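You operate a simulated robot arm through the tools that you are given. There is no shell and no other tool.

You are at the controls of a simulated robot arm. One attempt, no reset.

JOB
Brush the crumbs on the wooden box into the bits drawer and shut it.
Fine: spill none; the red brush goes back. Set down upright: red brush. Where these are worked on the way, their far stop is far enough and under half their travel is too little: bits drawer. What is to be rubbed or washed off counts as gone when no trace of it is left.
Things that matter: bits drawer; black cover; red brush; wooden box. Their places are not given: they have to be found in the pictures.

Only the result counts: the job must be done as asked and must still hold three seconds after the hand-in. Knocking over, shifting, dropping, spilling or breaking anything else fails it.

ROBOT AND FRAMES
A 7-joint arm with a two-finger parallel gripper, fixed in place. Base frame: the origin is on the floor under the middle of its stand, x ahead of it, y to its left, z up. Readings come in m, degrees, newtons and seconds.
It reaches about 1.247 m from its shoulder. Its first joint turns from -132.0 to 132.0 degrees. Payload 3.91 kg.
The TCP is the grasp point between the finger pads, 0.03 m short of the fingertips. In the tool frame z runs along the fingers and y along their closing line. The gripper opens to 0.11 m. The fingers are 0.02 m wide and 0.01 m thick; the gripper's body (0.048 by 0.112 m) begins 0.055 m behind the TCP.
Orientation is told as [roll, pitch, yaw] about the base's x, y, z axes, in that order, counted from this pose: with the fingers straight down and closing along the base's y, the tool's x points along the base's -x, its y along +y and its z along -z.

CONTROLS
- The arm moves only by the tool jog_arm. Its argument "series" is a list of rows, each an object of numbers (a shift or turn left out is 0, a gripper value left out holds the last): "dx", "dy", "dz": the shift along the base's x, y, z in m; "rx", "ry", "rz": the turn, a rotation vector about the base's x, y, z in degrees; "grip": the finger opening in m, from 0 to 0.11. In form: [{"dx": .., "dy": .., "dz": .., "rx": .., "ry": .., "rz": .., "grip": ..}, ...]. A call has 1 to 20 rows; each row is the pose to reach, as a shift and turn from the pose commanded when the call began. Rows are played at 5 a second. More than 0.05 m and 8.6 degrees between two rows, or a gripper value outside its range, and nothing of the call is played. A pose out of reach is approached as far as the arm can. The call stops where the force on the tool passes 40 N (or 10 N more than at its start, if that is more) or the arm is blocked; 0.2 s more then pass. Each finger travels about 0.108 m/s and halts on what it meets, pressing with about 30 N; the grip force reading is that of the motor and also rises with nothing between the fingers. The clock runs only during rows and for 0.2 s after the last one: add rows that repeat a pose to give the fingers time. The reply holds the time, the measured pose of the TCP, the force on the tool along the base axes, the opening and the grip force, in the units named above and with some noise, with the torque about the TCP (base axes, N m) and any sound that the robot's microphone picked up, and new pictures: "pictures" is both (left out), scene, wrist or none.
- Cameras (640 x 400 px; columns grow to the right, rows downward): "scene" is fixed at [0.3977, -0.5027, 1.1837]; the picture's right is [0.97, -0.23, 0.00], its down [-0.08, -0.33, -0.94] and it looks along [0.22, 0.91, -0.34] (base axes); focal length 322 px, centre (320, 200). "wrist" rides on the gripper at [0.072, 0.017, -0.103] in the tool frame; the picture's right is [-0.23, 0.97, 0.00], its down [-0.76, -0.18, -0.62] and it looks along [-0.61, -0.14, 0.78] (tool axes); focal length 222 px, centre (320, 200).
- pixel_to_xyz(camera, pixels): there is no depth. For up to 12 entries [column, row, z] of the newest picture of that camera ("zoom" is the newest enlarged one), the place [x, y] in the base frame at which the ray of that pixel passes the height z, good to about 0.003 m, but the place of the scene camera against the robot may be out by one fixed shift of up to 0.012 m in any direction. No time passes.
- enlarge(camera, box): a new picture of the part [left, top, right, bottom] of that camera's present view, enlarged. No time passes.
- finish_job(): hands the job in; it is judged then, once.

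Open the gripper and draw the arm clear of the work before you hand the job in, unless the task says otherwise.

The tools are called after "Emit:" as a command line: name --argument value ..., lists and objects as JSON in quotes. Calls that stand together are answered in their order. jog_arm: Moves the arm, as the interface text tells. Its arguments: {"type":"object","properties":{"series":{"type":"array"},"pictures":{"type":"string","enum":["both","scene","wrist","none"]}},"required":["series"]} The other tools are called the same way: pixel_to_xyz (camera, pixels) gives the place at which the rays of pixels pass given heights; enlarge (camera, box) takes an enlarged picture of a part of a camera's view; finish_job () hands the job in.

At the start:

```text
time_s: 0.0
ee_pos: [0.3263, 0.4605, 0.8873]
tcp_rot: [0.0, 0.0, 0.0]
force: [0.2, -0.5, -0.9]
ft_torque: [-0.02, 0.0, -0.02]
finger_gap: 0.1101
grip_force: 0.0
```

scene: 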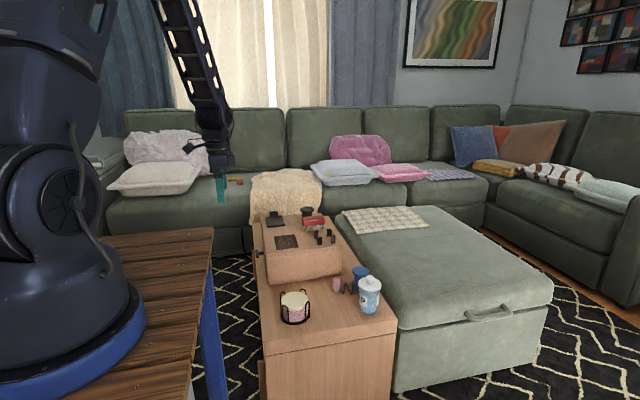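
wrist: 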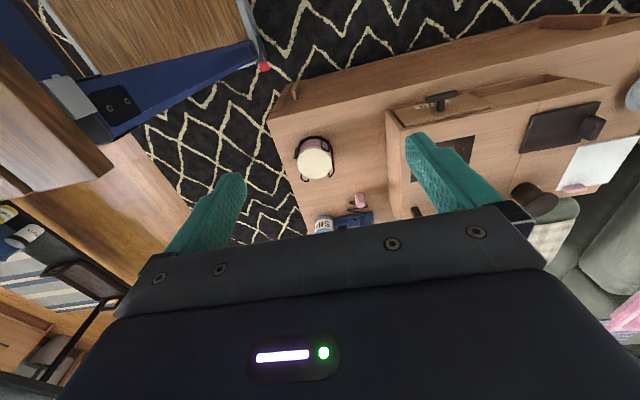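

I start by looking closely at the wooden box area in the scene view (around columns 240-400, rows 195-330) and in the wrist view.

Emit:
enlarge --camera "scene" --box '[240, 190, 400, 290]'

Emit:
enlarge --camera "wrist" --box '[260, 20, 640, 257]'

```text
4.00 times, centred on (320, 240) of scene
```

zoom: 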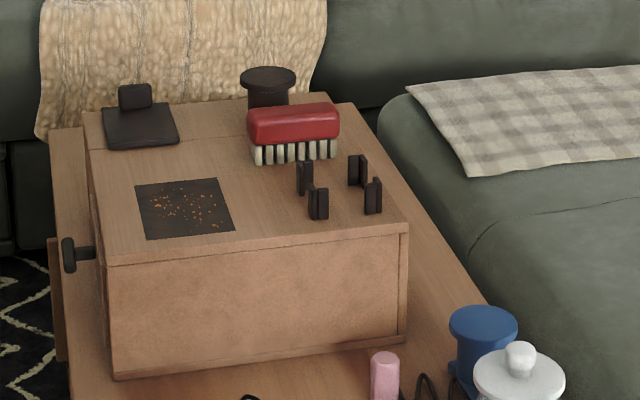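

```text
1.68 times, centred on (450, 138) of wrist
```

zoom: 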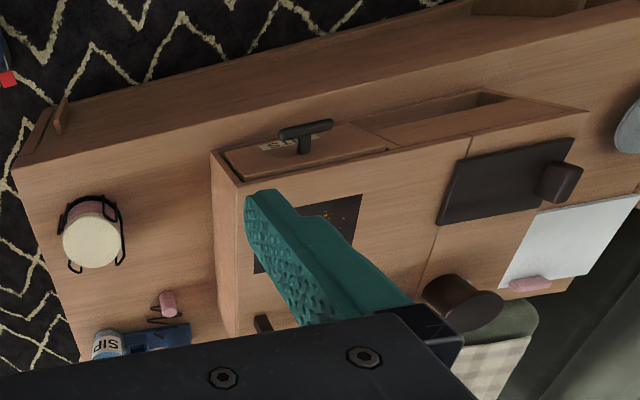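

I'll triangulate features seen in both views: the drawer handle (scene 257,253 / wrist 441,96), the box's corners and the crumb patch.

Emit:
pixel_to_xyz --camera "scene" --pixels '[[257.5, 253, 0.4], [257.5, 253, 0.5], [257.5, 253, 0.6], [266, 256, 0.4], [266, 256, 0.5], [266, 256, 0.6], [342, 248, 0.5], [342, 248, 0.6], [285, 242, 0.5], [285, 242, 0.6], [274, 214, 0.5], [274, 214, 0.6]]'

Emit:
pixel_to_xyz --camera "wrist" --pixels '[[441, 97, 0.4], [441, 97, 0.5], [441, 97, 0.6], [386, 111, 0.4], [386, 111, 0.5], [386, 111, 0.6], [592, 130, 0.5], [592, 130, 0.6], [533, 150, 0.5], [533, 150, 0.6], [475, 137, 0.5], [475, 137, 0.6]]'

```text
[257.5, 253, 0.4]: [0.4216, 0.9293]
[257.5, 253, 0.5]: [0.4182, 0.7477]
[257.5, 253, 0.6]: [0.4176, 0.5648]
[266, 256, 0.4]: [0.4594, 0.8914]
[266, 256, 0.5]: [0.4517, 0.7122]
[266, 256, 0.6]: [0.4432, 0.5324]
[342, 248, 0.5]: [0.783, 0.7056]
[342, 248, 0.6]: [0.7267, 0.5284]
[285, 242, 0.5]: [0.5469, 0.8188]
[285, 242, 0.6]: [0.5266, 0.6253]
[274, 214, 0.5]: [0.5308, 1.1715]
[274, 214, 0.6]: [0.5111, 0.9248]
```

```text
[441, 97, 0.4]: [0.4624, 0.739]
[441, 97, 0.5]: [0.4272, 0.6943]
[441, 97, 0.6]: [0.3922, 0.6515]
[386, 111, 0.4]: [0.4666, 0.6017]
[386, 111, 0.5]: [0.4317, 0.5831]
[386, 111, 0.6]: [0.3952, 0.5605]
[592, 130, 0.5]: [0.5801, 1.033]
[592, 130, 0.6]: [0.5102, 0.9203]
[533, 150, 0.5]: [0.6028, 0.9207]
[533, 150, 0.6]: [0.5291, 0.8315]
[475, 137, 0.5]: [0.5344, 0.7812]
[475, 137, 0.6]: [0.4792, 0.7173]
```

The handle triangulates to about (0.416, 0.678, 0.538), the box top to around z≈0.58. I move the hand to y≈0.75 and back a bit to get a clean wrist view of the box.

Emit:
jog_arm --series '[{"dx": -0.01, "dy": 0.04, "dz": 0.01}, {"dx": -0.02, "dy": 0.08, "dz": 0.02}, {"dx": -0.03, "dy": 0.12, "dz": 0.03}, {"dx": -0.04, "dy": 0.16, "dz": 0.04}, {"dx": -0.05, "dy": 0.2, "dz": 0.05}, {"dx": -0.06, "dy": 0.24, "dz": 0.06}, {"dx": -0.07, "dy": 0.28, "dz": 0.06}, {"dx": -0.07, "dy": 0.28, "dz": 0.06}]'

```text
time_s: 1.8
ee_pos: [0.2541, 0.7416, 0.9492]
tcp_rot: [0.0, 0.0, 0.0]
force: [-0.4, -0.6, 0.0]
ft_torque: [-0.03, 0.04, 0.0]
finger_gap: 0.11
grip_force: 0.1
```

scene: 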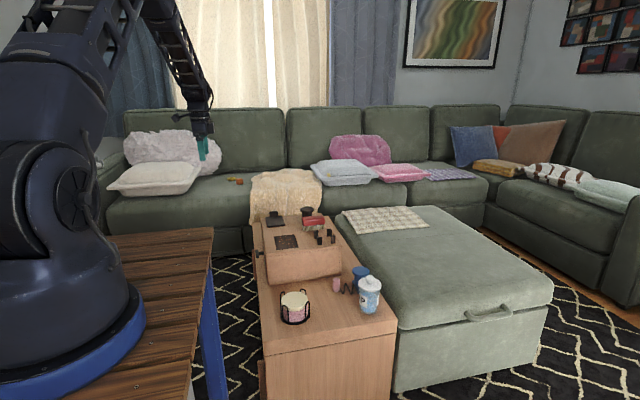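
wrist: 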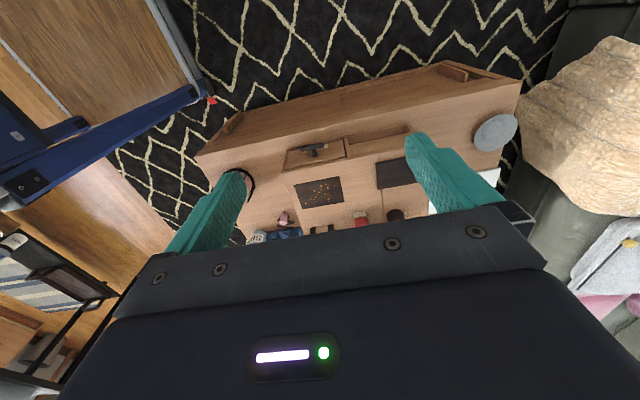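

Emit:
enlarge --camera "wrist" --box '[220, 110, 460, 260]'

```text
2.67 times, centred on (340, 185) of wrist
```

zoom: 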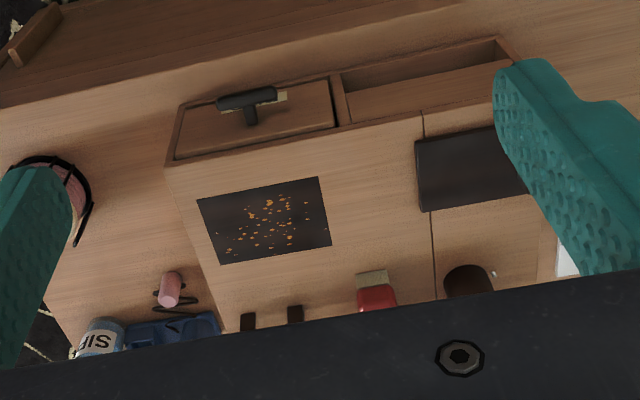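

The front (-x) face of the box shows the T-handled drawer and an open recess beside it. I move over the box for a straight-down look at the top: brush, posts, cover, patch.

Emit:
jog_arm --series '[{"dx": 0.045}, {"dx": 0.09}, {"dx": 0.135}, {"dx": 0.18}, {"dx": 0.225}, {"dx": 0.25}, {"dx": 0.25}]'

```text
time_s: 3.4
ee_pos: [0.5065, 0.7406, 0.9488]
tcp_rot: [0.1, 0.0, -0.1]
force: [0.0, 0.3, -0.2]
ft_torque: [-0.03, 0.01, 0.02]
finger_gap: 0.11
grip_force: 0.0
```

scene: 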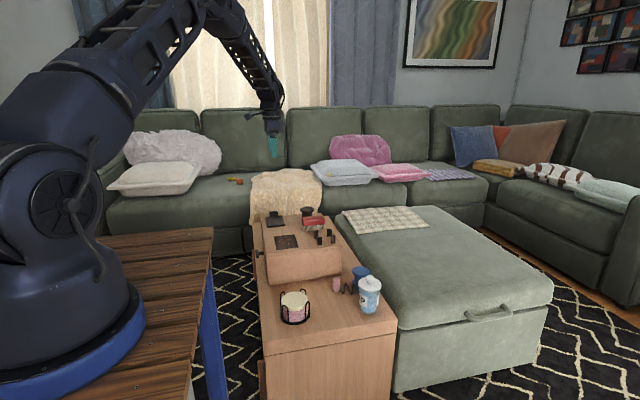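
wrist: 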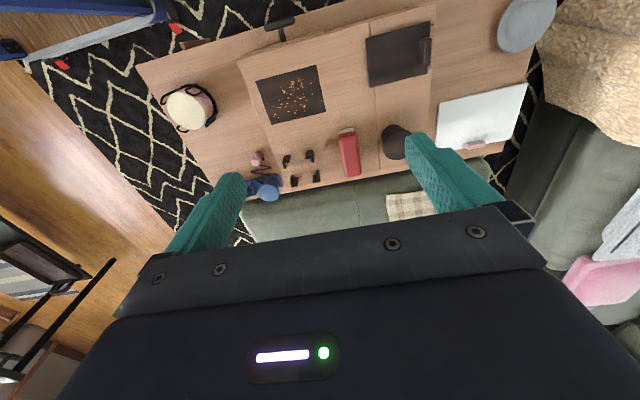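

Emit:
enlarge --camera "wrist" --box '[220, 0, 476, 160]'

Emit:
enlarge --camera "wrist" --box '[240, 100, 430, 219]'

```text
2.50 times, centred on (348, 80) of wrist
```

zoom: 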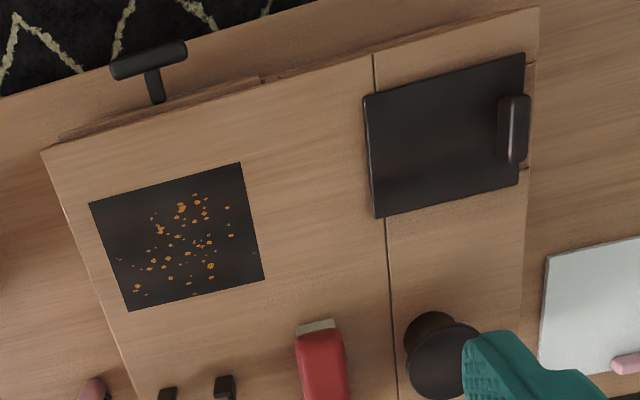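

```text
3.36 times, centred on (335, 160) of wrist
```

zoom: 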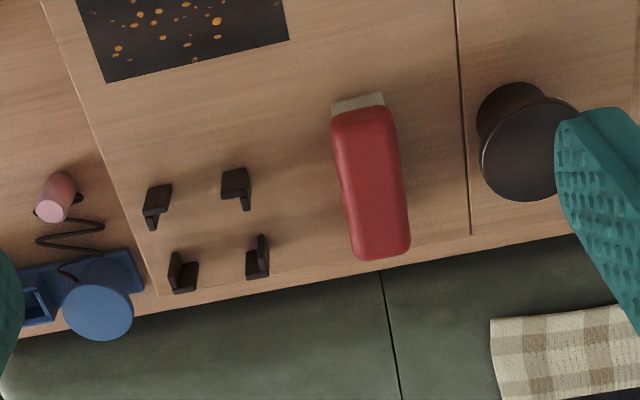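

Box top works out to z≈0.57 from the two wrist views. I get coordinates for the patch corners, box corners, cover corners and seams at that height.

Emit:
pixel_to_xyz --camera "wrist" --pixels '[[256, 81.2, 0.57], [315.2, 65.2, 0.57], [326, 112, 0.57], [272, 124.8, 0.57], [236, 60.8, 0.57], [435.2, 4, 0.57], [287, 187.2, 0.57], [379.9, 170, 0.57], [365.2, 38.8, 0.57], [430, 21.2, 0.57], [428, 74, 0.57], [370, 86.8, 0.57]]'

Emit:
pixel_to_xyz --camera "zoom" --pixels '[[157, 228, 0.57], [245, 210, 0.57], [185, 292, 0.57], [256, 278, 0.57], [145, 200, 0.57], [222, 190, 0.57], [332, 115, 0.6], [382, 105, 0.6], [362, 260, 0.62], [410, 250, 0.62], [458, 0, 0.57], [470, 235, 0.57]]'

Emit:
pixel_to_xyz --camera "scene" --pixels '[[267, 256.5, 0.57], [342, 248, 0.57], [273.75, 236, 0.57], [294, 234.5, 0.57], [299, 248, 0.57], [277, 250, 0.57]]'

```text
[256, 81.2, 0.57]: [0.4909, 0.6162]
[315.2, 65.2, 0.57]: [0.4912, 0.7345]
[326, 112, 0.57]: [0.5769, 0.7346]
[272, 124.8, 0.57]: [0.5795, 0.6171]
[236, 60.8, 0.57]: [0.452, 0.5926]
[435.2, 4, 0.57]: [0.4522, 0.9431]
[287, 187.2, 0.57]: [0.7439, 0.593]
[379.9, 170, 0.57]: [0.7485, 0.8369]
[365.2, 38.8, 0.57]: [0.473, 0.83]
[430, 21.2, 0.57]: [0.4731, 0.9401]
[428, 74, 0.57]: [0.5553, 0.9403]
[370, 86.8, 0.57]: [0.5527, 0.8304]
```

```text
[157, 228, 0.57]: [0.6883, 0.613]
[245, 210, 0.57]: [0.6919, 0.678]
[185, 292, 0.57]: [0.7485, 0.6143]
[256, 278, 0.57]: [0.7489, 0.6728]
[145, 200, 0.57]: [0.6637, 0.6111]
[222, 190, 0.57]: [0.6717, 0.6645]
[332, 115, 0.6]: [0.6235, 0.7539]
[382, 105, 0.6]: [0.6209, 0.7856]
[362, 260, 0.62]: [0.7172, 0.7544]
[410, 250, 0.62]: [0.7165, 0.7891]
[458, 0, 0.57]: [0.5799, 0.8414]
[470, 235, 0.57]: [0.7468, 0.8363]
```

```text
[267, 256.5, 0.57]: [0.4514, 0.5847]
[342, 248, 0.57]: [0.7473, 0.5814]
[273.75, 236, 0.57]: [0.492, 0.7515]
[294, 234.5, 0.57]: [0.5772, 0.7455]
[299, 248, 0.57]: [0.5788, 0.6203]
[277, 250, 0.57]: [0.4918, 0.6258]
```

Patch spans x 0.491–0.578, y 0.617–0.735; box top x 0.452–0.745, y 0.593–0.943 at z≈0.57, black cover at x 0.473–0.554, y 0.83–0.94. I now back away and tilt the hand up to see the -x face (drawer and recess).

Emit:
jog_arm --series '[{"dx": -0.04, "dz": -0.01, "ry": -4}, {"dx": -0.08, "dz": -0.03, "ry": -8}, {"dx": -0.12, "dz": -0.05, "ry": -12}, {"dx": -0.16, "dz": -0.07, "ry": -16}, {"dx": -0.2, "dz": -0.09, "ry": -20}, {"dx": -0.24, "dz": -0.11, "ry": -24}, {"dx": -0.28, "dz": -0.13, "ry": -28}, {"dx": -0.31, "dz": -0.15, "ry": -30}, {"dx": -0.31, "dz": -0.15, "ry": -30}]'

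```text
time_s: 5.4
ee_pos: [0.1984, 0.7413, 0.7999]
tcp_rot: [0.0, -30.0, 0.0]
force: [-0.6, -0.2, -0.6]
ft_torque: [-0.01, 0.01, 0.0]
finger_gap: 0.1098
grip_force: 0.1
```

scene: 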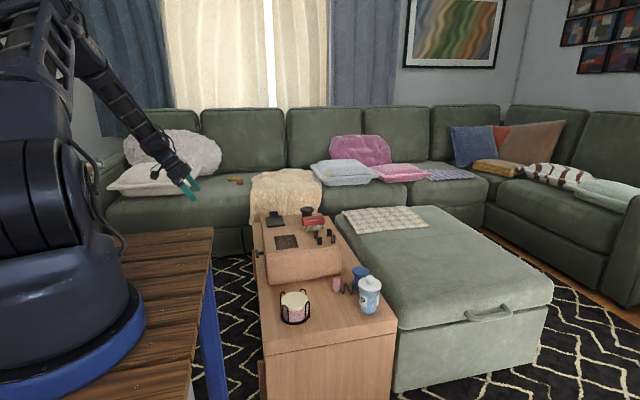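
wrist: 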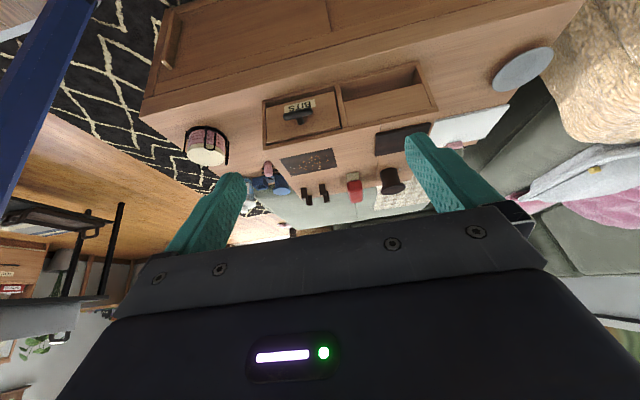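

Emit:
enlarge --camera "wrist" --box '[240, 50, 464, 190]'

```text
2.86 times, centred on (352, 120) of wrist
```

zoom: 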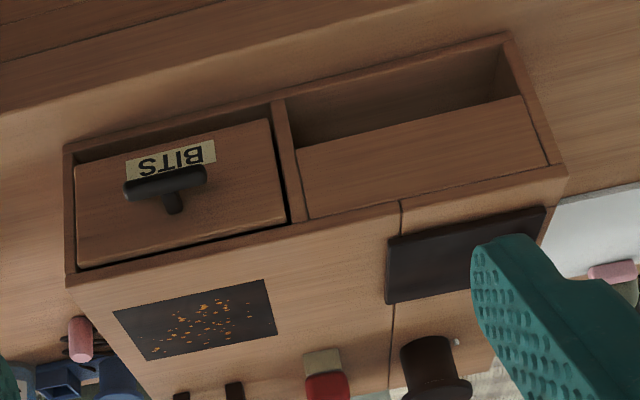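

The drawer is labelled BITS with a T-handle; the black cover needs a closer look. I swing back to vertical and hover low over the cover (fingertips at z≈0.69, above everything on the box).

Emit:
jog_arm --series '[{"dx": 0.03, "dy": 0.014, "dz": 0.0, "ry": 4}, {"dx": 0.06, "dy": 0.028, "dz": 0.0, "ry": 8}, {"dx": 0.1, "dy": 0.042, "dz": 0.0, "ry": 12}, {"dx": 0.14, "dy": 0.056, "dz": 0.0, "ry": 16}, {"dx": 0.18, "dy": 0.07, "dz": -0.01, "ry": 20}, {"dx": 0.22, "dy": 0.084, "dz": -0.02, "ry": 24}, {"dx": 0.26, "dy": 0.1, "dz": -0.04, "ry": 28}, {"dx": 0.295, "dy": 0.115, "dz": -0.06, "ry": 30}, {"dx": 0.31, "dy": 0.12, "dz": -0.08, "ry": 30}, {"dx": 0.31, "dy": 0.12, "dz": -0.08, "ry": 30}]'

```text
time_s: 7.6
ee_pos: [0.5059, 0.8614, 0.7187]
tcp_rot: [-0.1, 0.0, 0.0]
force: [0.4, -0.1, 0.4]
ft_torque: [0.01, -0.04, -0.02]
finger_gap: 0.1102
grip_force: 0.0
```

scene: 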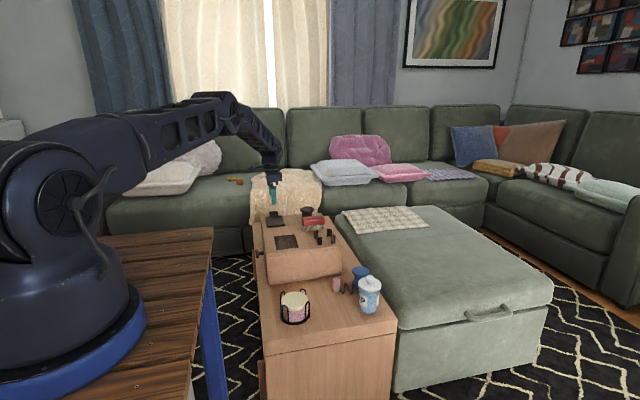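
wrist: 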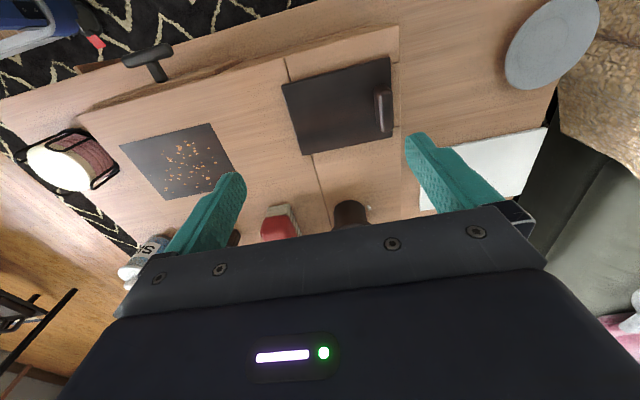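

Emit:
enlarge --camera "wrist" --box '[260, 20, 440, 132]'

Emit:
enlarge --camera "wrist" --box '[80, 30, 280, 155]'

Emit:
enlarge --camera "wrist" --box '[230, 140, 430, 265]'

```text
3.56 times, centred on (350, 76) of wrist
```

zoom: 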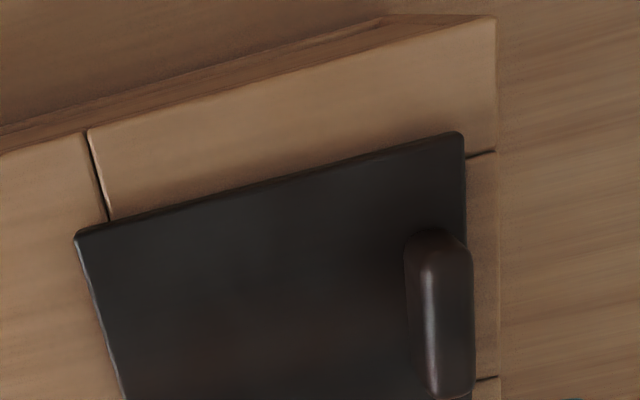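

```text
3.20 times, centred on (180, 92) of wrist
```

zoom: 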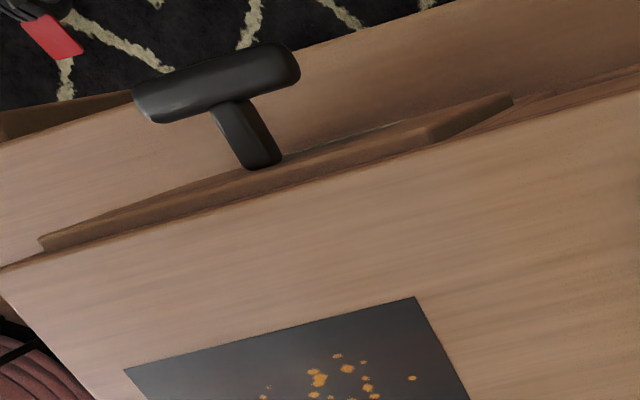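

```text
3.20 times, centred on (330, 202) of wrist
```

zoom: 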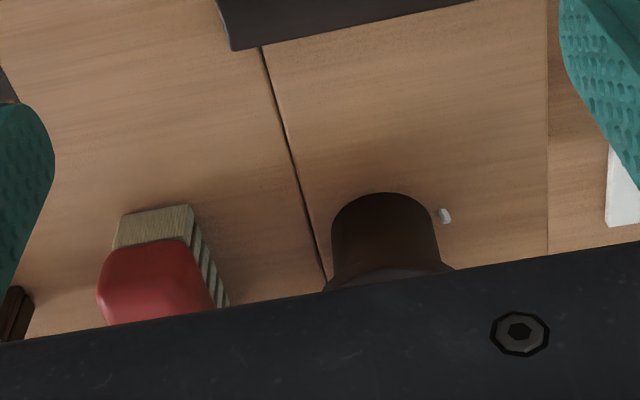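

The cover sits over what looks like an opening in the +y strip; the drawer is my first target. I turn the hand by 90° so the fingers close along x and hover over the T-handle at about (0.42, 0.687, 0.525).

Emit:
jog_arm --series '[{"dx": -0.01, "dy": -0.015, "rz": 7.5}, {"dx": -0.02, "dy": -0.03, "rz": 15}, {"dx": -0.03, "dy": -0.045, "rz": 22.5}, {"dx": -0.04, "dy": -0.06, "rz": 30}, {"dx": -0.05, "dy": -0.075, "rz": 37.5}, {"dx": -0.06, "dy": -0.09, "rz": 45}, {"dx": -0.07, "dy": -0.105, "rz": 52.5}, {"dx": -0.08, "dy": -0.12, "rz": 60}, {"dx": -0.09, "dy": -0.135, "rz": 67.5}, {"dx": -0.1, "dy": -0.15, "rz": 75}, {"dx": -0.11, "dy": -0.165, "rz": 82.5}, {"dx": -0.11, "dy": -0.175, "rz": 90}, {"dx": -0.11, "dy": -0.175, "rz": 90}]'

```text
time_s: 10.4
ee_pos: [0.3952, 0.6851, 0.718]
tcp_rot: [0.0, 0.0, 90.0]
force: [-0.6, -0.6, -0.6]
ft_torque: [-0.01, 0.02, -0.02]
finger_gap: 0.1102
grip_force: 0.1
```

scene: 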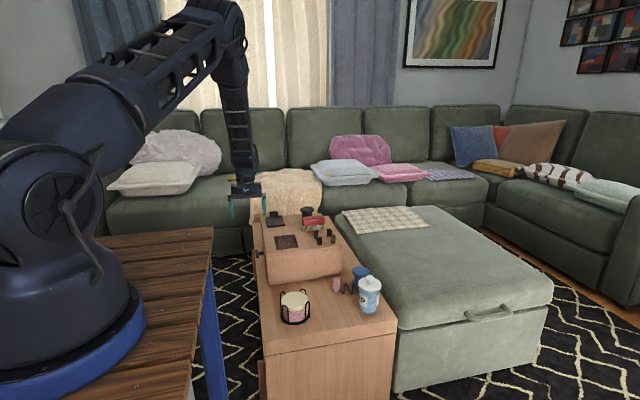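
wrist: 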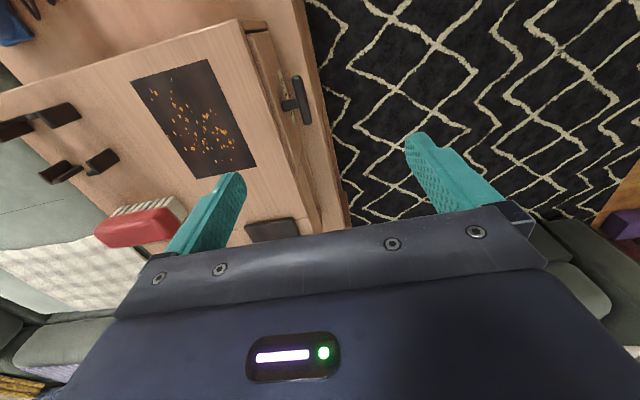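

Emit:
enlarge --camera "wrist" --box '[220, 10, 380, 110]'

Emit:
enlarge --camera "wrist" --box '[0, 60, 220, 260]'

```text
4.00 times, centred on (300, 60) of wrist
```

zoom: 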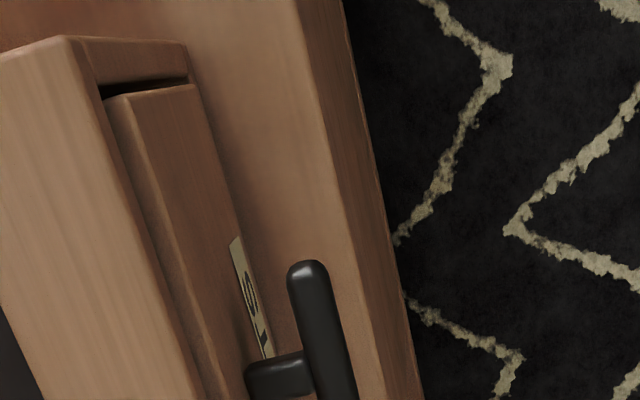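

```text
2.00 times, centred on (110, 160) of wrist
```

zoom: 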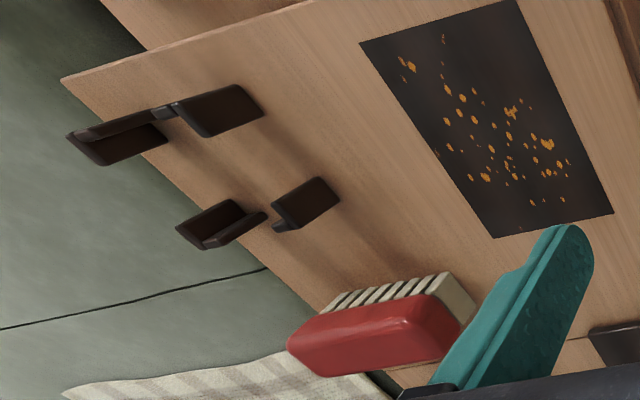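

The handle bar spans wrist px (295,77)–(308,122), stem at about (290,104). I compute positions of bar and drawer front edge at the likely heights.

Emit:
pixel_to_xyz --camera "wrist" --pixels '[[296.5, 77, 0.53], [307, 122, 0.53], [302, 100, 0.53], [302, 100, 0.52], [292.5, 80, 0.53], [300, 76, 0.53], [285, 104, 0.52], [266, 87, 0.55], [247, 35, 0.55], [269, 31, 0.55], [239, 20, 0.57], [310, 42, 0.44]]'

```text
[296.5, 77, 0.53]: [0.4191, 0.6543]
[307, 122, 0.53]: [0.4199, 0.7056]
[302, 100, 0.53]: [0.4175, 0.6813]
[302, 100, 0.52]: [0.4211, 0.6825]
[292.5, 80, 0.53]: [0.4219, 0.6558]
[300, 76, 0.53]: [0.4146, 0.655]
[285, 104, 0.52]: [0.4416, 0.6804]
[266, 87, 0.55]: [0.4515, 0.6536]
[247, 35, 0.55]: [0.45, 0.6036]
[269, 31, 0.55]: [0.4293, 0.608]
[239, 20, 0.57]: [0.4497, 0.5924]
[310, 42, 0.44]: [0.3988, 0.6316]
```

Bar: x≈0.412–0.426, y≈0.654–0.706, z≈0.527, with the stem at y≈0.68, drawer front at x≈0.445. I'll narrow the fingers to 0.034 and descend to a check height at y≈0.699 (beside the stem), finger tips still above the bar.

Emit:
jog_arm --series '[{"dx": 0.01, "dy": 0.01, "dz": -0.04, "grip": 0.034}, {"dx": 0.018, "dy": 0.014, "dz": -0.08, "grip": 0.034}, {"dx": 0.018, "dy": 0.014, "dz": -0.12, "grip": 0.034}, {"dx": 0.018, "dy": 0.014, "dz": -0.13, "grip": 0.034}, {"dx": 0.018, "dy": 0.014, "dz": -0.13, "grip": 0.034}, {"dx": 0.018, "dy": 0.014, "dz": -0.13, "grip": 0.034}]'

```text
time_s: 11.8
ee_pos: [0.4147, 0.6994, 0.5904]
tcp_rot: [0.0, 0.0, 90.0]
force: [0.0, 0.1, 0.1]
ft_torque: [0.0, 0.0, -0.01]
finger_gap: 0.0338
grip_force: 0.0
```

scene: 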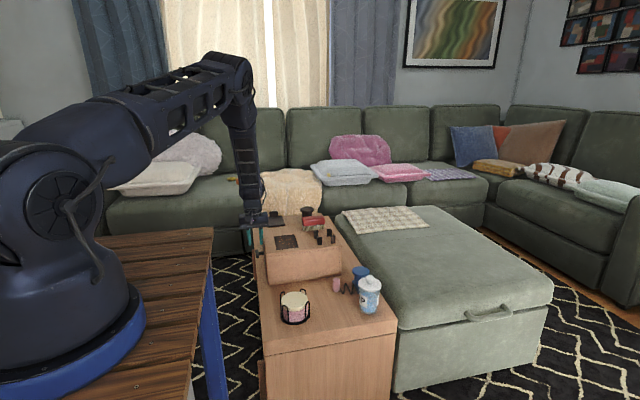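
wrist: 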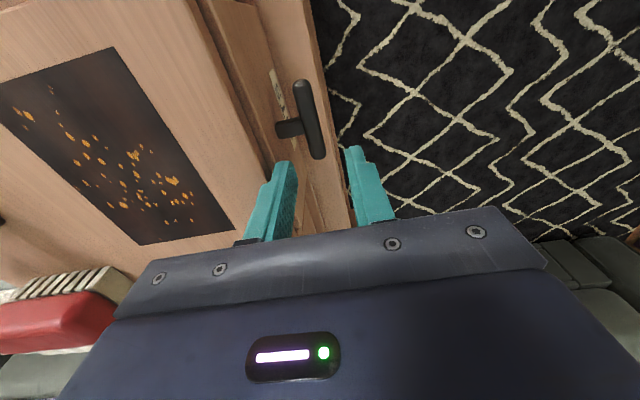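

Emit:
enlarge --camera "wrist" --box '[220, 60, 400, 220]'

Emit:
pixel_to_xyz --camera "wrist" --pixels '[[300, 82, 0.53], [316, 157, 0.53], [308, 120, 0.53], [308, 120, 0.52], [284, 128, 0.525], [276, 128, 0.525], [268, 140, 0.555], [303, 120, 0.53], [315, 118, 0.53]]'

```text
2.50 times, centred on (310, 140) of wrist
```

zoom: 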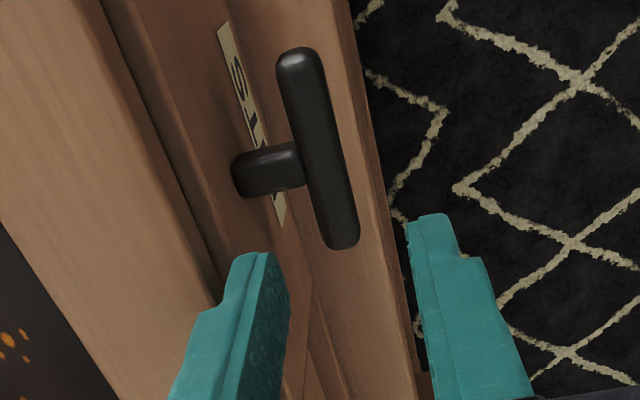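

```text
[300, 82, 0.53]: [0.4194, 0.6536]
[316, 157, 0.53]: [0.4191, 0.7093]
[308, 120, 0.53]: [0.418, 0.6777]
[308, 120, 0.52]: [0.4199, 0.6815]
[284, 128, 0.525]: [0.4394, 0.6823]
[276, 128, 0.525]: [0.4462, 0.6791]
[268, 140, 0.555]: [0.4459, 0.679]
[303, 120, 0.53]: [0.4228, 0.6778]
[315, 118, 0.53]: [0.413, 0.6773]
```

Bar centre x≈0.418, y 0.652–0.709, stem y≈0.676–0.688, drawer face x≈0.446. I shift 3 mm each way, descend to z≈0.538 and close on the bar.

Emit:
jog_arm --series '[{"dx": -0.003, "dy": 0.003, "dz": -0.01}, {"dx": -0.003, "dy": 0.003, "dz": -0.025}, {"dx": -0.003, "dy": 0.003, "dz": -0.04}, {"dx": -0.003, "dy": 0.003, "dz": -0.052}, {"dx": -0.003, "dy": 0.003, "dz": -0.052}]' --pictures "wrist"

```text
time_s: 13.0
ee_pos: [0.412, 0.703, 0.536]
tcp_rot: [0.1, 0.0, 89.9]
force: [-0.3, -0.6, -0.8]
ft_torque: [-0.01, 0.03, 0.0]
finger_gap: 0.034
grip_force: 0.0
```

wrist: 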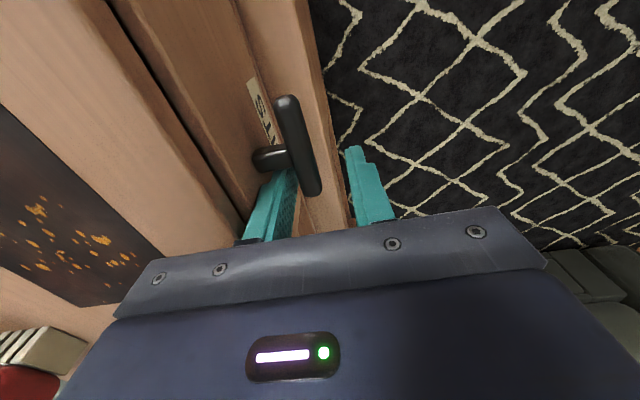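

The bar end sits between the fingers at px (310,170), no contact force. I close the fingers on it.

Emit:
jog_arm --series '[{"grip": 0.02}, {"grip": 0.01}, {"grip": 0.005}, {"grip": 0.005}]' --pictures "wrist"

```text
time_s: 14.0
ee_pos: [0.4113, 0.7026, 0.5361]
tcp_rot: [0.1, 0.1, 89.9]
force: [-0.2, -0.3, 0.1]
ft_torque: [0.13, 0.01, 0.05]
finger_gap: 0.0129
grip_force: 30.0
```

wrist: 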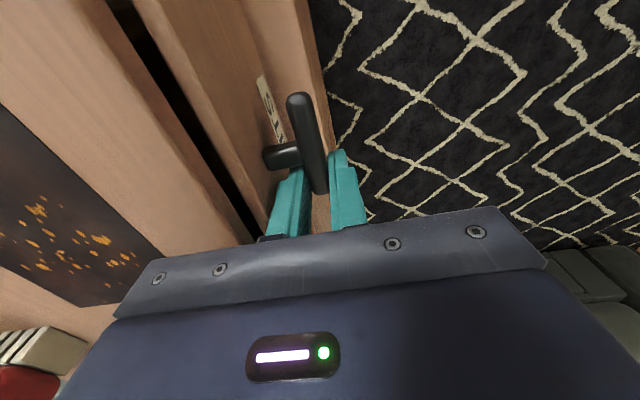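

The grip holds (gap 0.0129, 30 N) and the drawer already slid out a few mm. I pull in -x by 0.10 m and check.

Emit:
jog_arm --series '[{"dx": -0.012}, {"dx": -0.024}, {"dx": -0.036}, {"dx": -0.048}, {"dx": -0.06}, {"dx": -0.072}, {"dx": -0.084}, {"dx": -0.096}, {"dx": -0.1}, {"dx": -0.1}]'

```text
time_s: 16.2
ee_pos: [0.3106, 0.7023, 0.5358]
tcp_rot: [0.1, 0.0, 89.9]
force: [-0.1, 4.5, -0.4]
ft_torque: [0.1, 0.01, 0.1]
finger_gap: 0.0129
grip_force: 30.2
```

scene: 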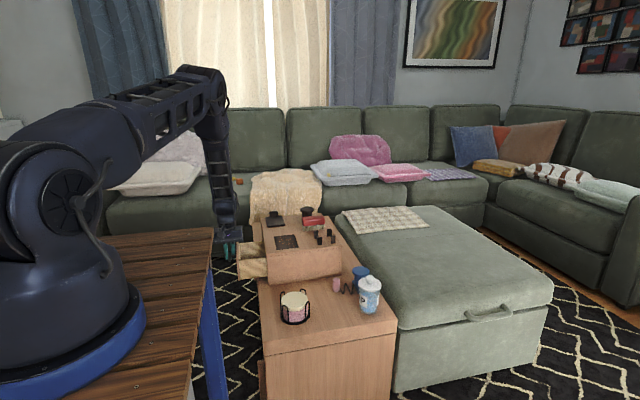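
wrist: 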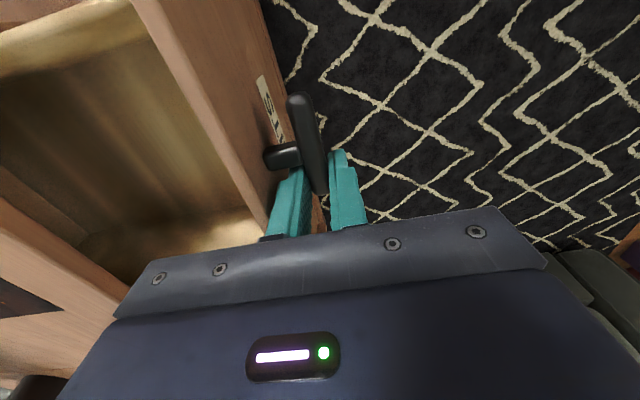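

The drawer is out about 0.107 m and empty. I keep pulling slowly to find its stop.

Emit:
jog_arm --series '[{"dx": -0.01}, {"dx": -0.02}, {"dx": -0.03}, {"dx": -0.04}, {"dx": -0.05}, {"dx": -0.06}, {"dx": -0.07}, {"dx": -0.08}]'

```text
time_s: 18.0
ee_pos: [0.2308, 0.7032, 0.5355]
tcp_rot: [0.0, 0.0, 90.0]
force: [7.3, 0.5, -0.1]
ft_torque: [-0.08, 0.05, -0.55]
finger_gap: 0.0131
grip_force: 31.1
```

scene: 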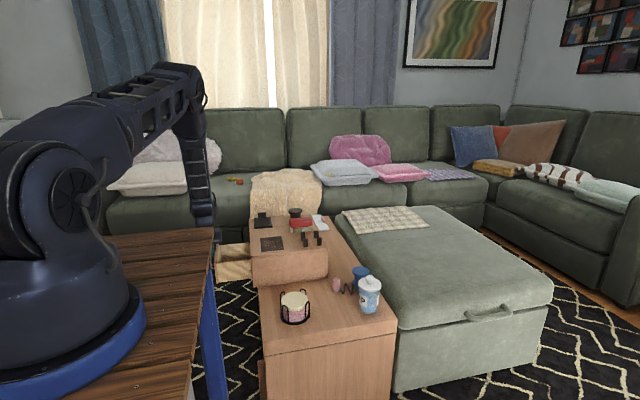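
wrist: 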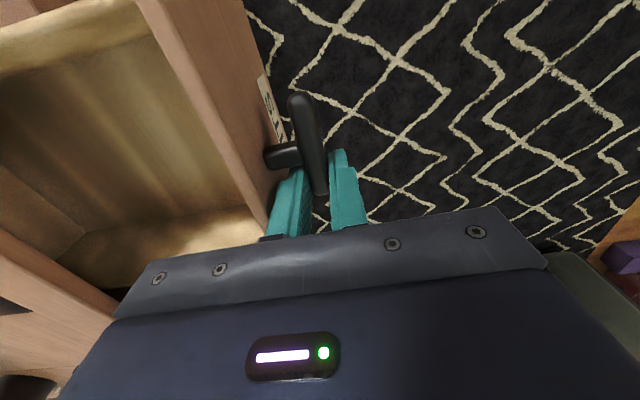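

The far stop was reached and the box itself has slid: in the scene the box edge is now near column 250 rather than 263 and the brush at 300 rather than 313. I measure exactly how it moved before correcting.

Emit:
enlarge --camera "scene" --box '[200, 190, 360, 290]'

```text
4.00 times, centred on (280, 240) of scene
```

zoom: 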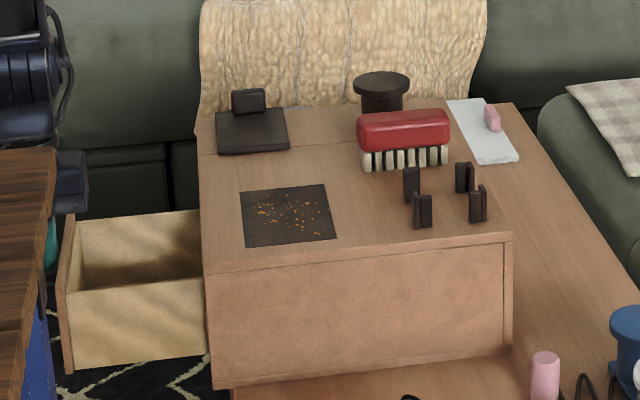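

I compute the new corner positions of the box top and the patch at z=0.57 to get shift and any rotation.

Emit:
pixel_to_xyz --camera "zoom" --pixels '[[205, 266, 0.57], [510, 233, 0.57], [240, 191, 0.57], [325, 184, 0.57], [336, 239, 0.57], [245, 248, 0.57], [70, 222, 0.56], [75, 290, 0.56]]'

```text
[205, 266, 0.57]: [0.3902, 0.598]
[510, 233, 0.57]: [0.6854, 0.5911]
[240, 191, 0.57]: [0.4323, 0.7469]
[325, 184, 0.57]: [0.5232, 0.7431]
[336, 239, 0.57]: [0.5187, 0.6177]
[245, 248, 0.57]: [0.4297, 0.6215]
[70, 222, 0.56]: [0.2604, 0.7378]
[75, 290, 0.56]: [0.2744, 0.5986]
```

The box slid about 0.058 m in -x with little rotation; the drawer's own travel is about 0.13 m. I push the handle back slowly: first the drawer closes, then the box rides back toward its original place.

Emit:
jog_arm --series '[{"dx": 0.012}, {"dx": 0.024}, {"dx": 0.036}, {"dx": 0.048}, {"dx": 0.06}, {"dx": 0.072}, {"dx": 0.084}, {"dx": 0.096}, {"dx": 0.108}, {"dx": 0.116}, {"dx": 0.122}, {"dx": 0.128}, {"dx": 0.134}, {"dx": 0.14}, {"dx": 0.14}]' --pictures "scene"

```text
time_s: 21.2
ee_pos: [0.3714, 0.7025, 0.5357]
tcp_rot: [0.1, 0.1, 90.0]
force: [-10.5, -2.2, -0.1]
ft_torque: [0.69, 0.13, -0.3]
finger_gap: 0.0127
grip_force: 30.1
```

scene: 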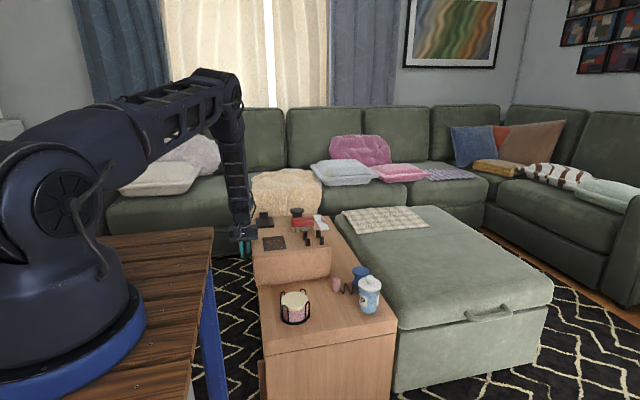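

Force is -10.5 N, so the drawer is shut and the box is being pushed. I measure where the patch is now.

Emit:
enlarge --camera "scene" --box '[220, 190, 380, 290]'

```text
4.00 times, centred on (300, 240) of scene
```

zoom: 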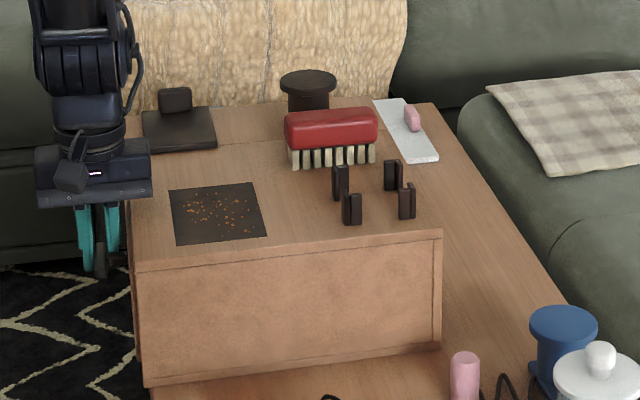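

The patch is still about 11.7 px (≈0.047 m) left of its starting place, while the handle is 0.047 m short of its original x, so the drawer is shut. I push on by about 0.045 m.

Emit:
jog_arm --series '[{"dx": 0.006}, {"dx": 0.012}, {"dx": 0.018}, {"dx": 0.024}, {"dx": 0.03}, {"dx": 0.036}, {"dx": 0.041}, {"dx": 0.044}, {"dx": 0.044}]' --pictures "scene"

Emit:
enlarge --camera "scene" --box '[240, 190, 400, 290]'

```text
time_s: 23.2
ee_pos: [0.4143, 0.7024, 0.5358]
tcp_rot: [-0.1, 0.0, 90.0]
force: [-17.9, -1.8, 1.9]
ft_torque: [-0.15, 0.14, 0.59]
finger_gap: 0.013
grip_force: 29.9
```

scene: 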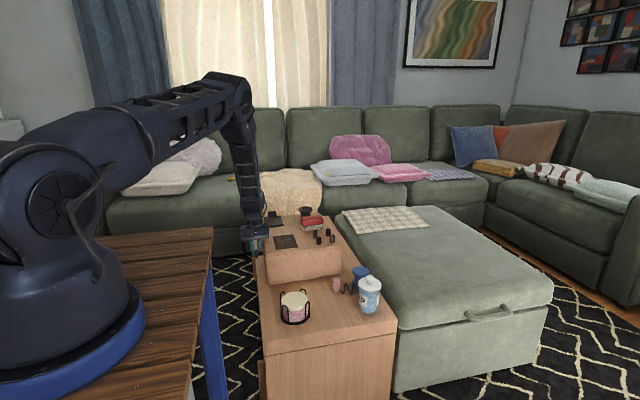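

```text
4.00 times, centred on (320, 240) of scene
```

zoom: 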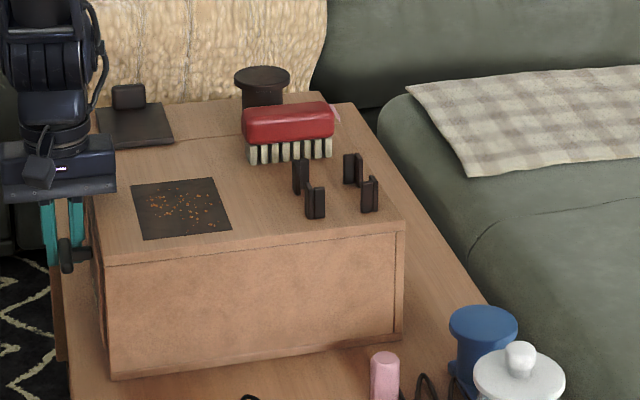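

Box is back to within about 4–7 mm of its original place (patch corner 132 vs 135 in zoom px). I now reopen the drawer by only 0.118 m, short of the stop, so the box isn't dragged.

Emit:
jog_arm --series '[{"dx": -0.008}, {"dx": -0.018}, {"dx": -0.028}, {"dx": -0.038}, {"dx": -0.048}, {"dx": -0.058}, {"dx": -0.068}, {"dx": -0.078}, {"dx": -0.088}, {"dx": -0.098}, {"dx": -0.108}, {"dx": -0.115}, {"dx": -0.118}, {"dx": -0.118}]'

Emit:
enlarge --camera "scene" --box '[240, 190, 400, 290]'

```text
time_s: 26.2
ee_pos: [0.2982, 0.7032, 0.5346]
tcp_rot: [-0.1, 0.0, 90.0]
force: [-0.7, -1.6, 5.8]
ft_torque: [-0.2, -0.02, 0.61]
finger_gap: 0.013
grip_force: 29.7
```

scene: 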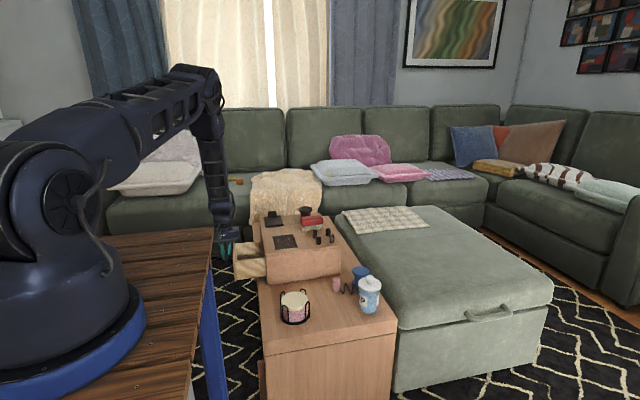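
wrist: 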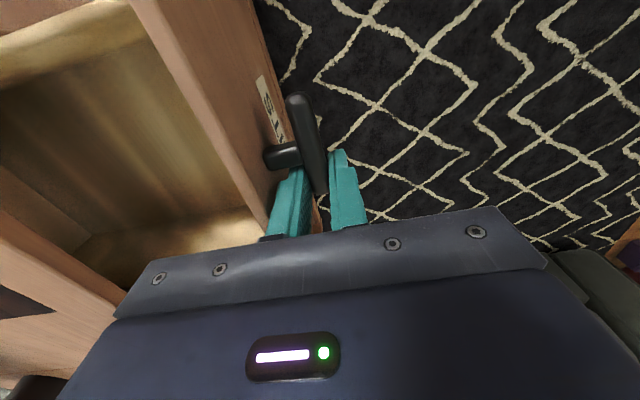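

```text
4.00 times, centred on (320, 240) of scene
```

zoom: 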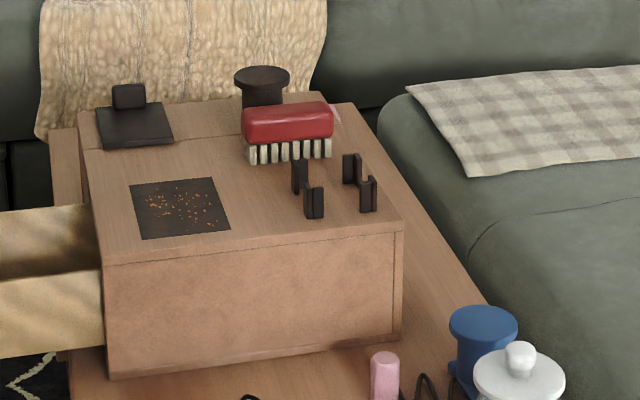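

The box stayed put and the drawer is open ~0.115 m. I open the fingers slightly (to 0.028), lift straight up, then turn back to yaw 0 on the way over to the brush.

Emit:
jog_arm --series '[{"grip": 0.028}, {"grip": 0.028}, {"dz": 0.02, "grip": 0.028}, {"dz": 0.05, "grip": 0.028}, {"dz": 0.09, "grip": 0.028}, {"dz": 0.13, "grip": 0.05}, {"dz": 0.17, "grip": 0.08}, {"dz": 0.2, "grip": 0.11}, {"dz": 0.2, "grip": 0.11}]'

```text
time_s: 28.2
ee_pos: [0.2982, 0.7039, 0.7359]
tcp_rot: [0.0, -0.1, 90.0]
force: [0.0, -0.5, 0.0]
ft_torque: [-0.02, -0.01, -0.04]
finger_gap: 0.1099
grip_force: 0.1
```

scene: 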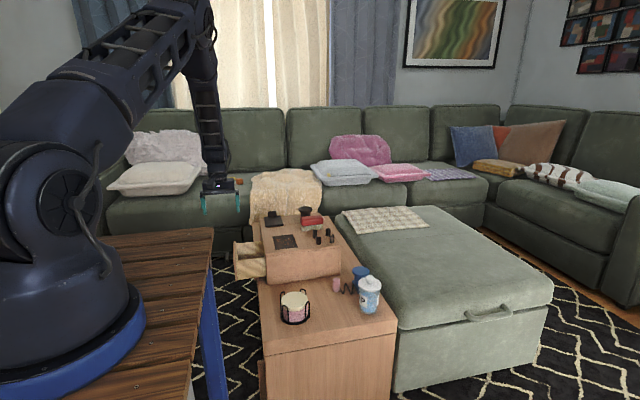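
wrist: 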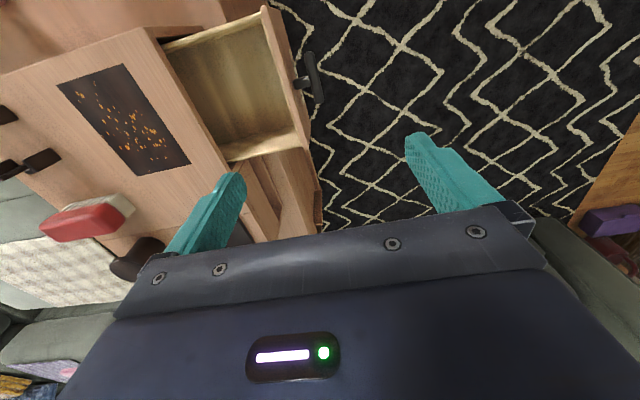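

Drawer interior is visible here. I enlarge it to get its inner limits against the patch.

Emit:
enlarge --camera "wrist" --box '[40, 0, 340, 187]'

```text
2.13 times, centred on (190, 94) of wrist
```

zoom: 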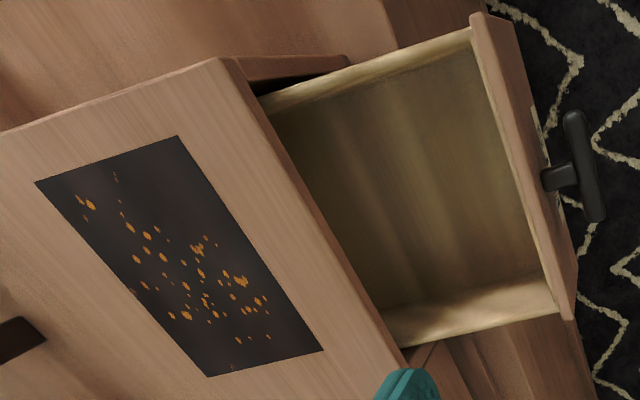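

Emit:
pixel_to_xyz --camera "zoom" --pixels '[[35, 182, 0.57], [180, 135, 0.57], [322, 350, 0.57], [205, 377, 0.57], [228, 60, 0.57], [402, 370, 0.57], [270, 112, 0.54], [470, 45, 0.54], [405, 346, 0.54], [560, 308, 0.54], [85, 203, 0.57], [240, 345, 0.57]]'

Emit:
pixel_to_xyz --camera "zoom" --pixels '[[475, 15, 0.555], [570, 315, 0.555], [90, 207, 0.57], [268, 337, 0.57], [133, 292, 0.57], [115, 177, 0.57], [268, 302, 0.57], [213, 238, 0.57]]'

```text
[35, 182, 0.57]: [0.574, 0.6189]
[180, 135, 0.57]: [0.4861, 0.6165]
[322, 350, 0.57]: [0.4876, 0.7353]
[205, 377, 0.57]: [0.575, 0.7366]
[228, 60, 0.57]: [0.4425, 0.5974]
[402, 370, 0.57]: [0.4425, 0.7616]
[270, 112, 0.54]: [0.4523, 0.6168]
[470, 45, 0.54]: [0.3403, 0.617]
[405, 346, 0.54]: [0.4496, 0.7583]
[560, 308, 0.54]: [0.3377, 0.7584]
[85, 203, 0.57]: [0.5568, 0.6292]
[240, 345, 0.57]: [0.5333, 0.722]
```

```text
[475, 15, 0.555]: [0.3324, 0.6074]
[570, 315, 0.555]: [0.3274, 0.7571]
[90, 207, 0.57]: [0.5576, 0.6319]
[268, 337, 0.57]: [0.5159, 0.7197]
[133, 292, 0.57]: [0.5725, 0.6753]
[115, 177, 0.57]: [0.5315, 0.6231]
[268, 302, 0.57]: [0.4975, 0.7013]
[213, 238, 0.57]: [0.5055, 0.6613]
```

Patch now spans x 0.487–0.575, y 0.617–0.736 and the open drawer's interior spans about y 0.617–0.755, so a straight -x sweep falls inside it. I turn back to yaw 0 and hover over the brush to measure it.

Emit:
jog_arm --series '[{"dx": 0.025, "dy": 0.005, "dz": 0.01, "rz": -7.5}, {"dx": 0.05, "dy": 0.01, "dz": 0.02, "rz": -15}, {"dx": 0.075, "dy": 0.015, "dz": 0.03, "rz": -22.5}, {"dx": 0.1, "dy": 0.02, "dz": 0.03, "rz": -30}, {"dx": 0.125, "dy": 0.025, "dz": 0.03, "rz": -37.5}, {"dx": 0.15, "dy": 0.03, "dz": 0.03, "rz": -45}, {"dx": 0.175, "dy": 0.035, "dz": 0.03, "rz": -52.5}, {"dx": 0.2, "dy": 0.04, "dz": 0.03, "rz": -60}, {"dx": 0.225, "dy": 0.045, "dz": 0.03, "rz": -67.5}, {"dx": 0.25, "dy": 0.05, "dz": 0.03, "rz": -75}, {"dx": 0.275, "dy": 0.055, "dz": 0.03, "rz": -82.5}, {"dx": 0.302, "dy": 0.066, "dz": 0.03, "rz": -90}, {"dx": 0.302, "dy": 0.066, "dz": 0.03, "rz": -90}]'

Emit:
enlarge --camera "wrist" --box '[200, 60, 440, 210]'

```text
time_s: 31.0
ee_pos: [0.6018, 0.7694, 0.7658]
tcp_rot: [0.0, 0.0, -0.1]
force: [-0.2, 1.4, 0.3]
ft_torque: [0.0, -0.02, 0.01]
finger_gap: 0.1105
grip_force: 0.0
```

scene: 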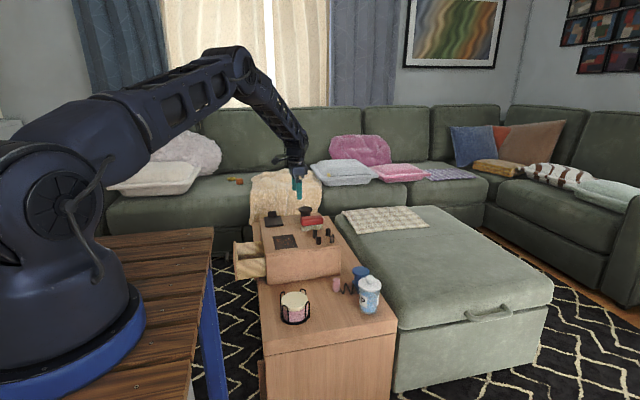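
wrist: 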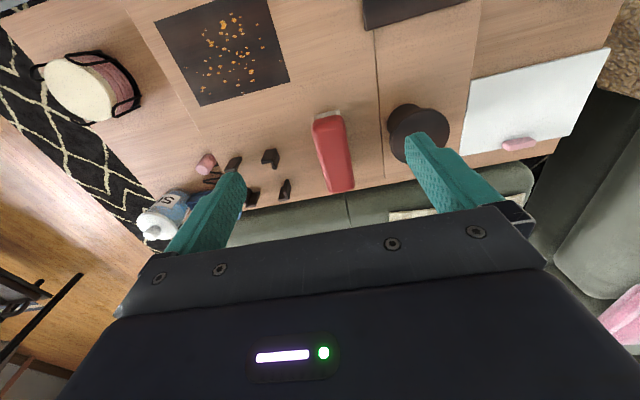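

```text
2.67 times, centred on (320, 135) of wrist
```

zoom: 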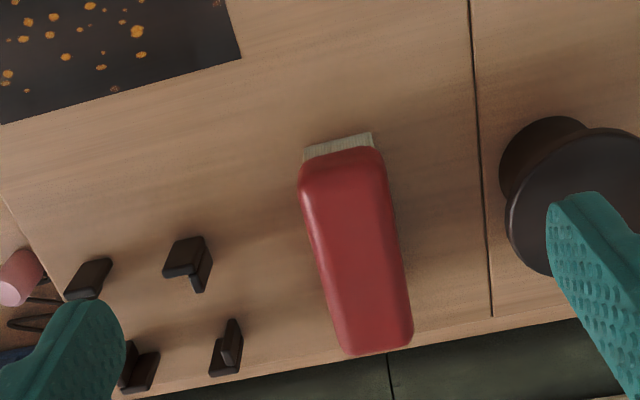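

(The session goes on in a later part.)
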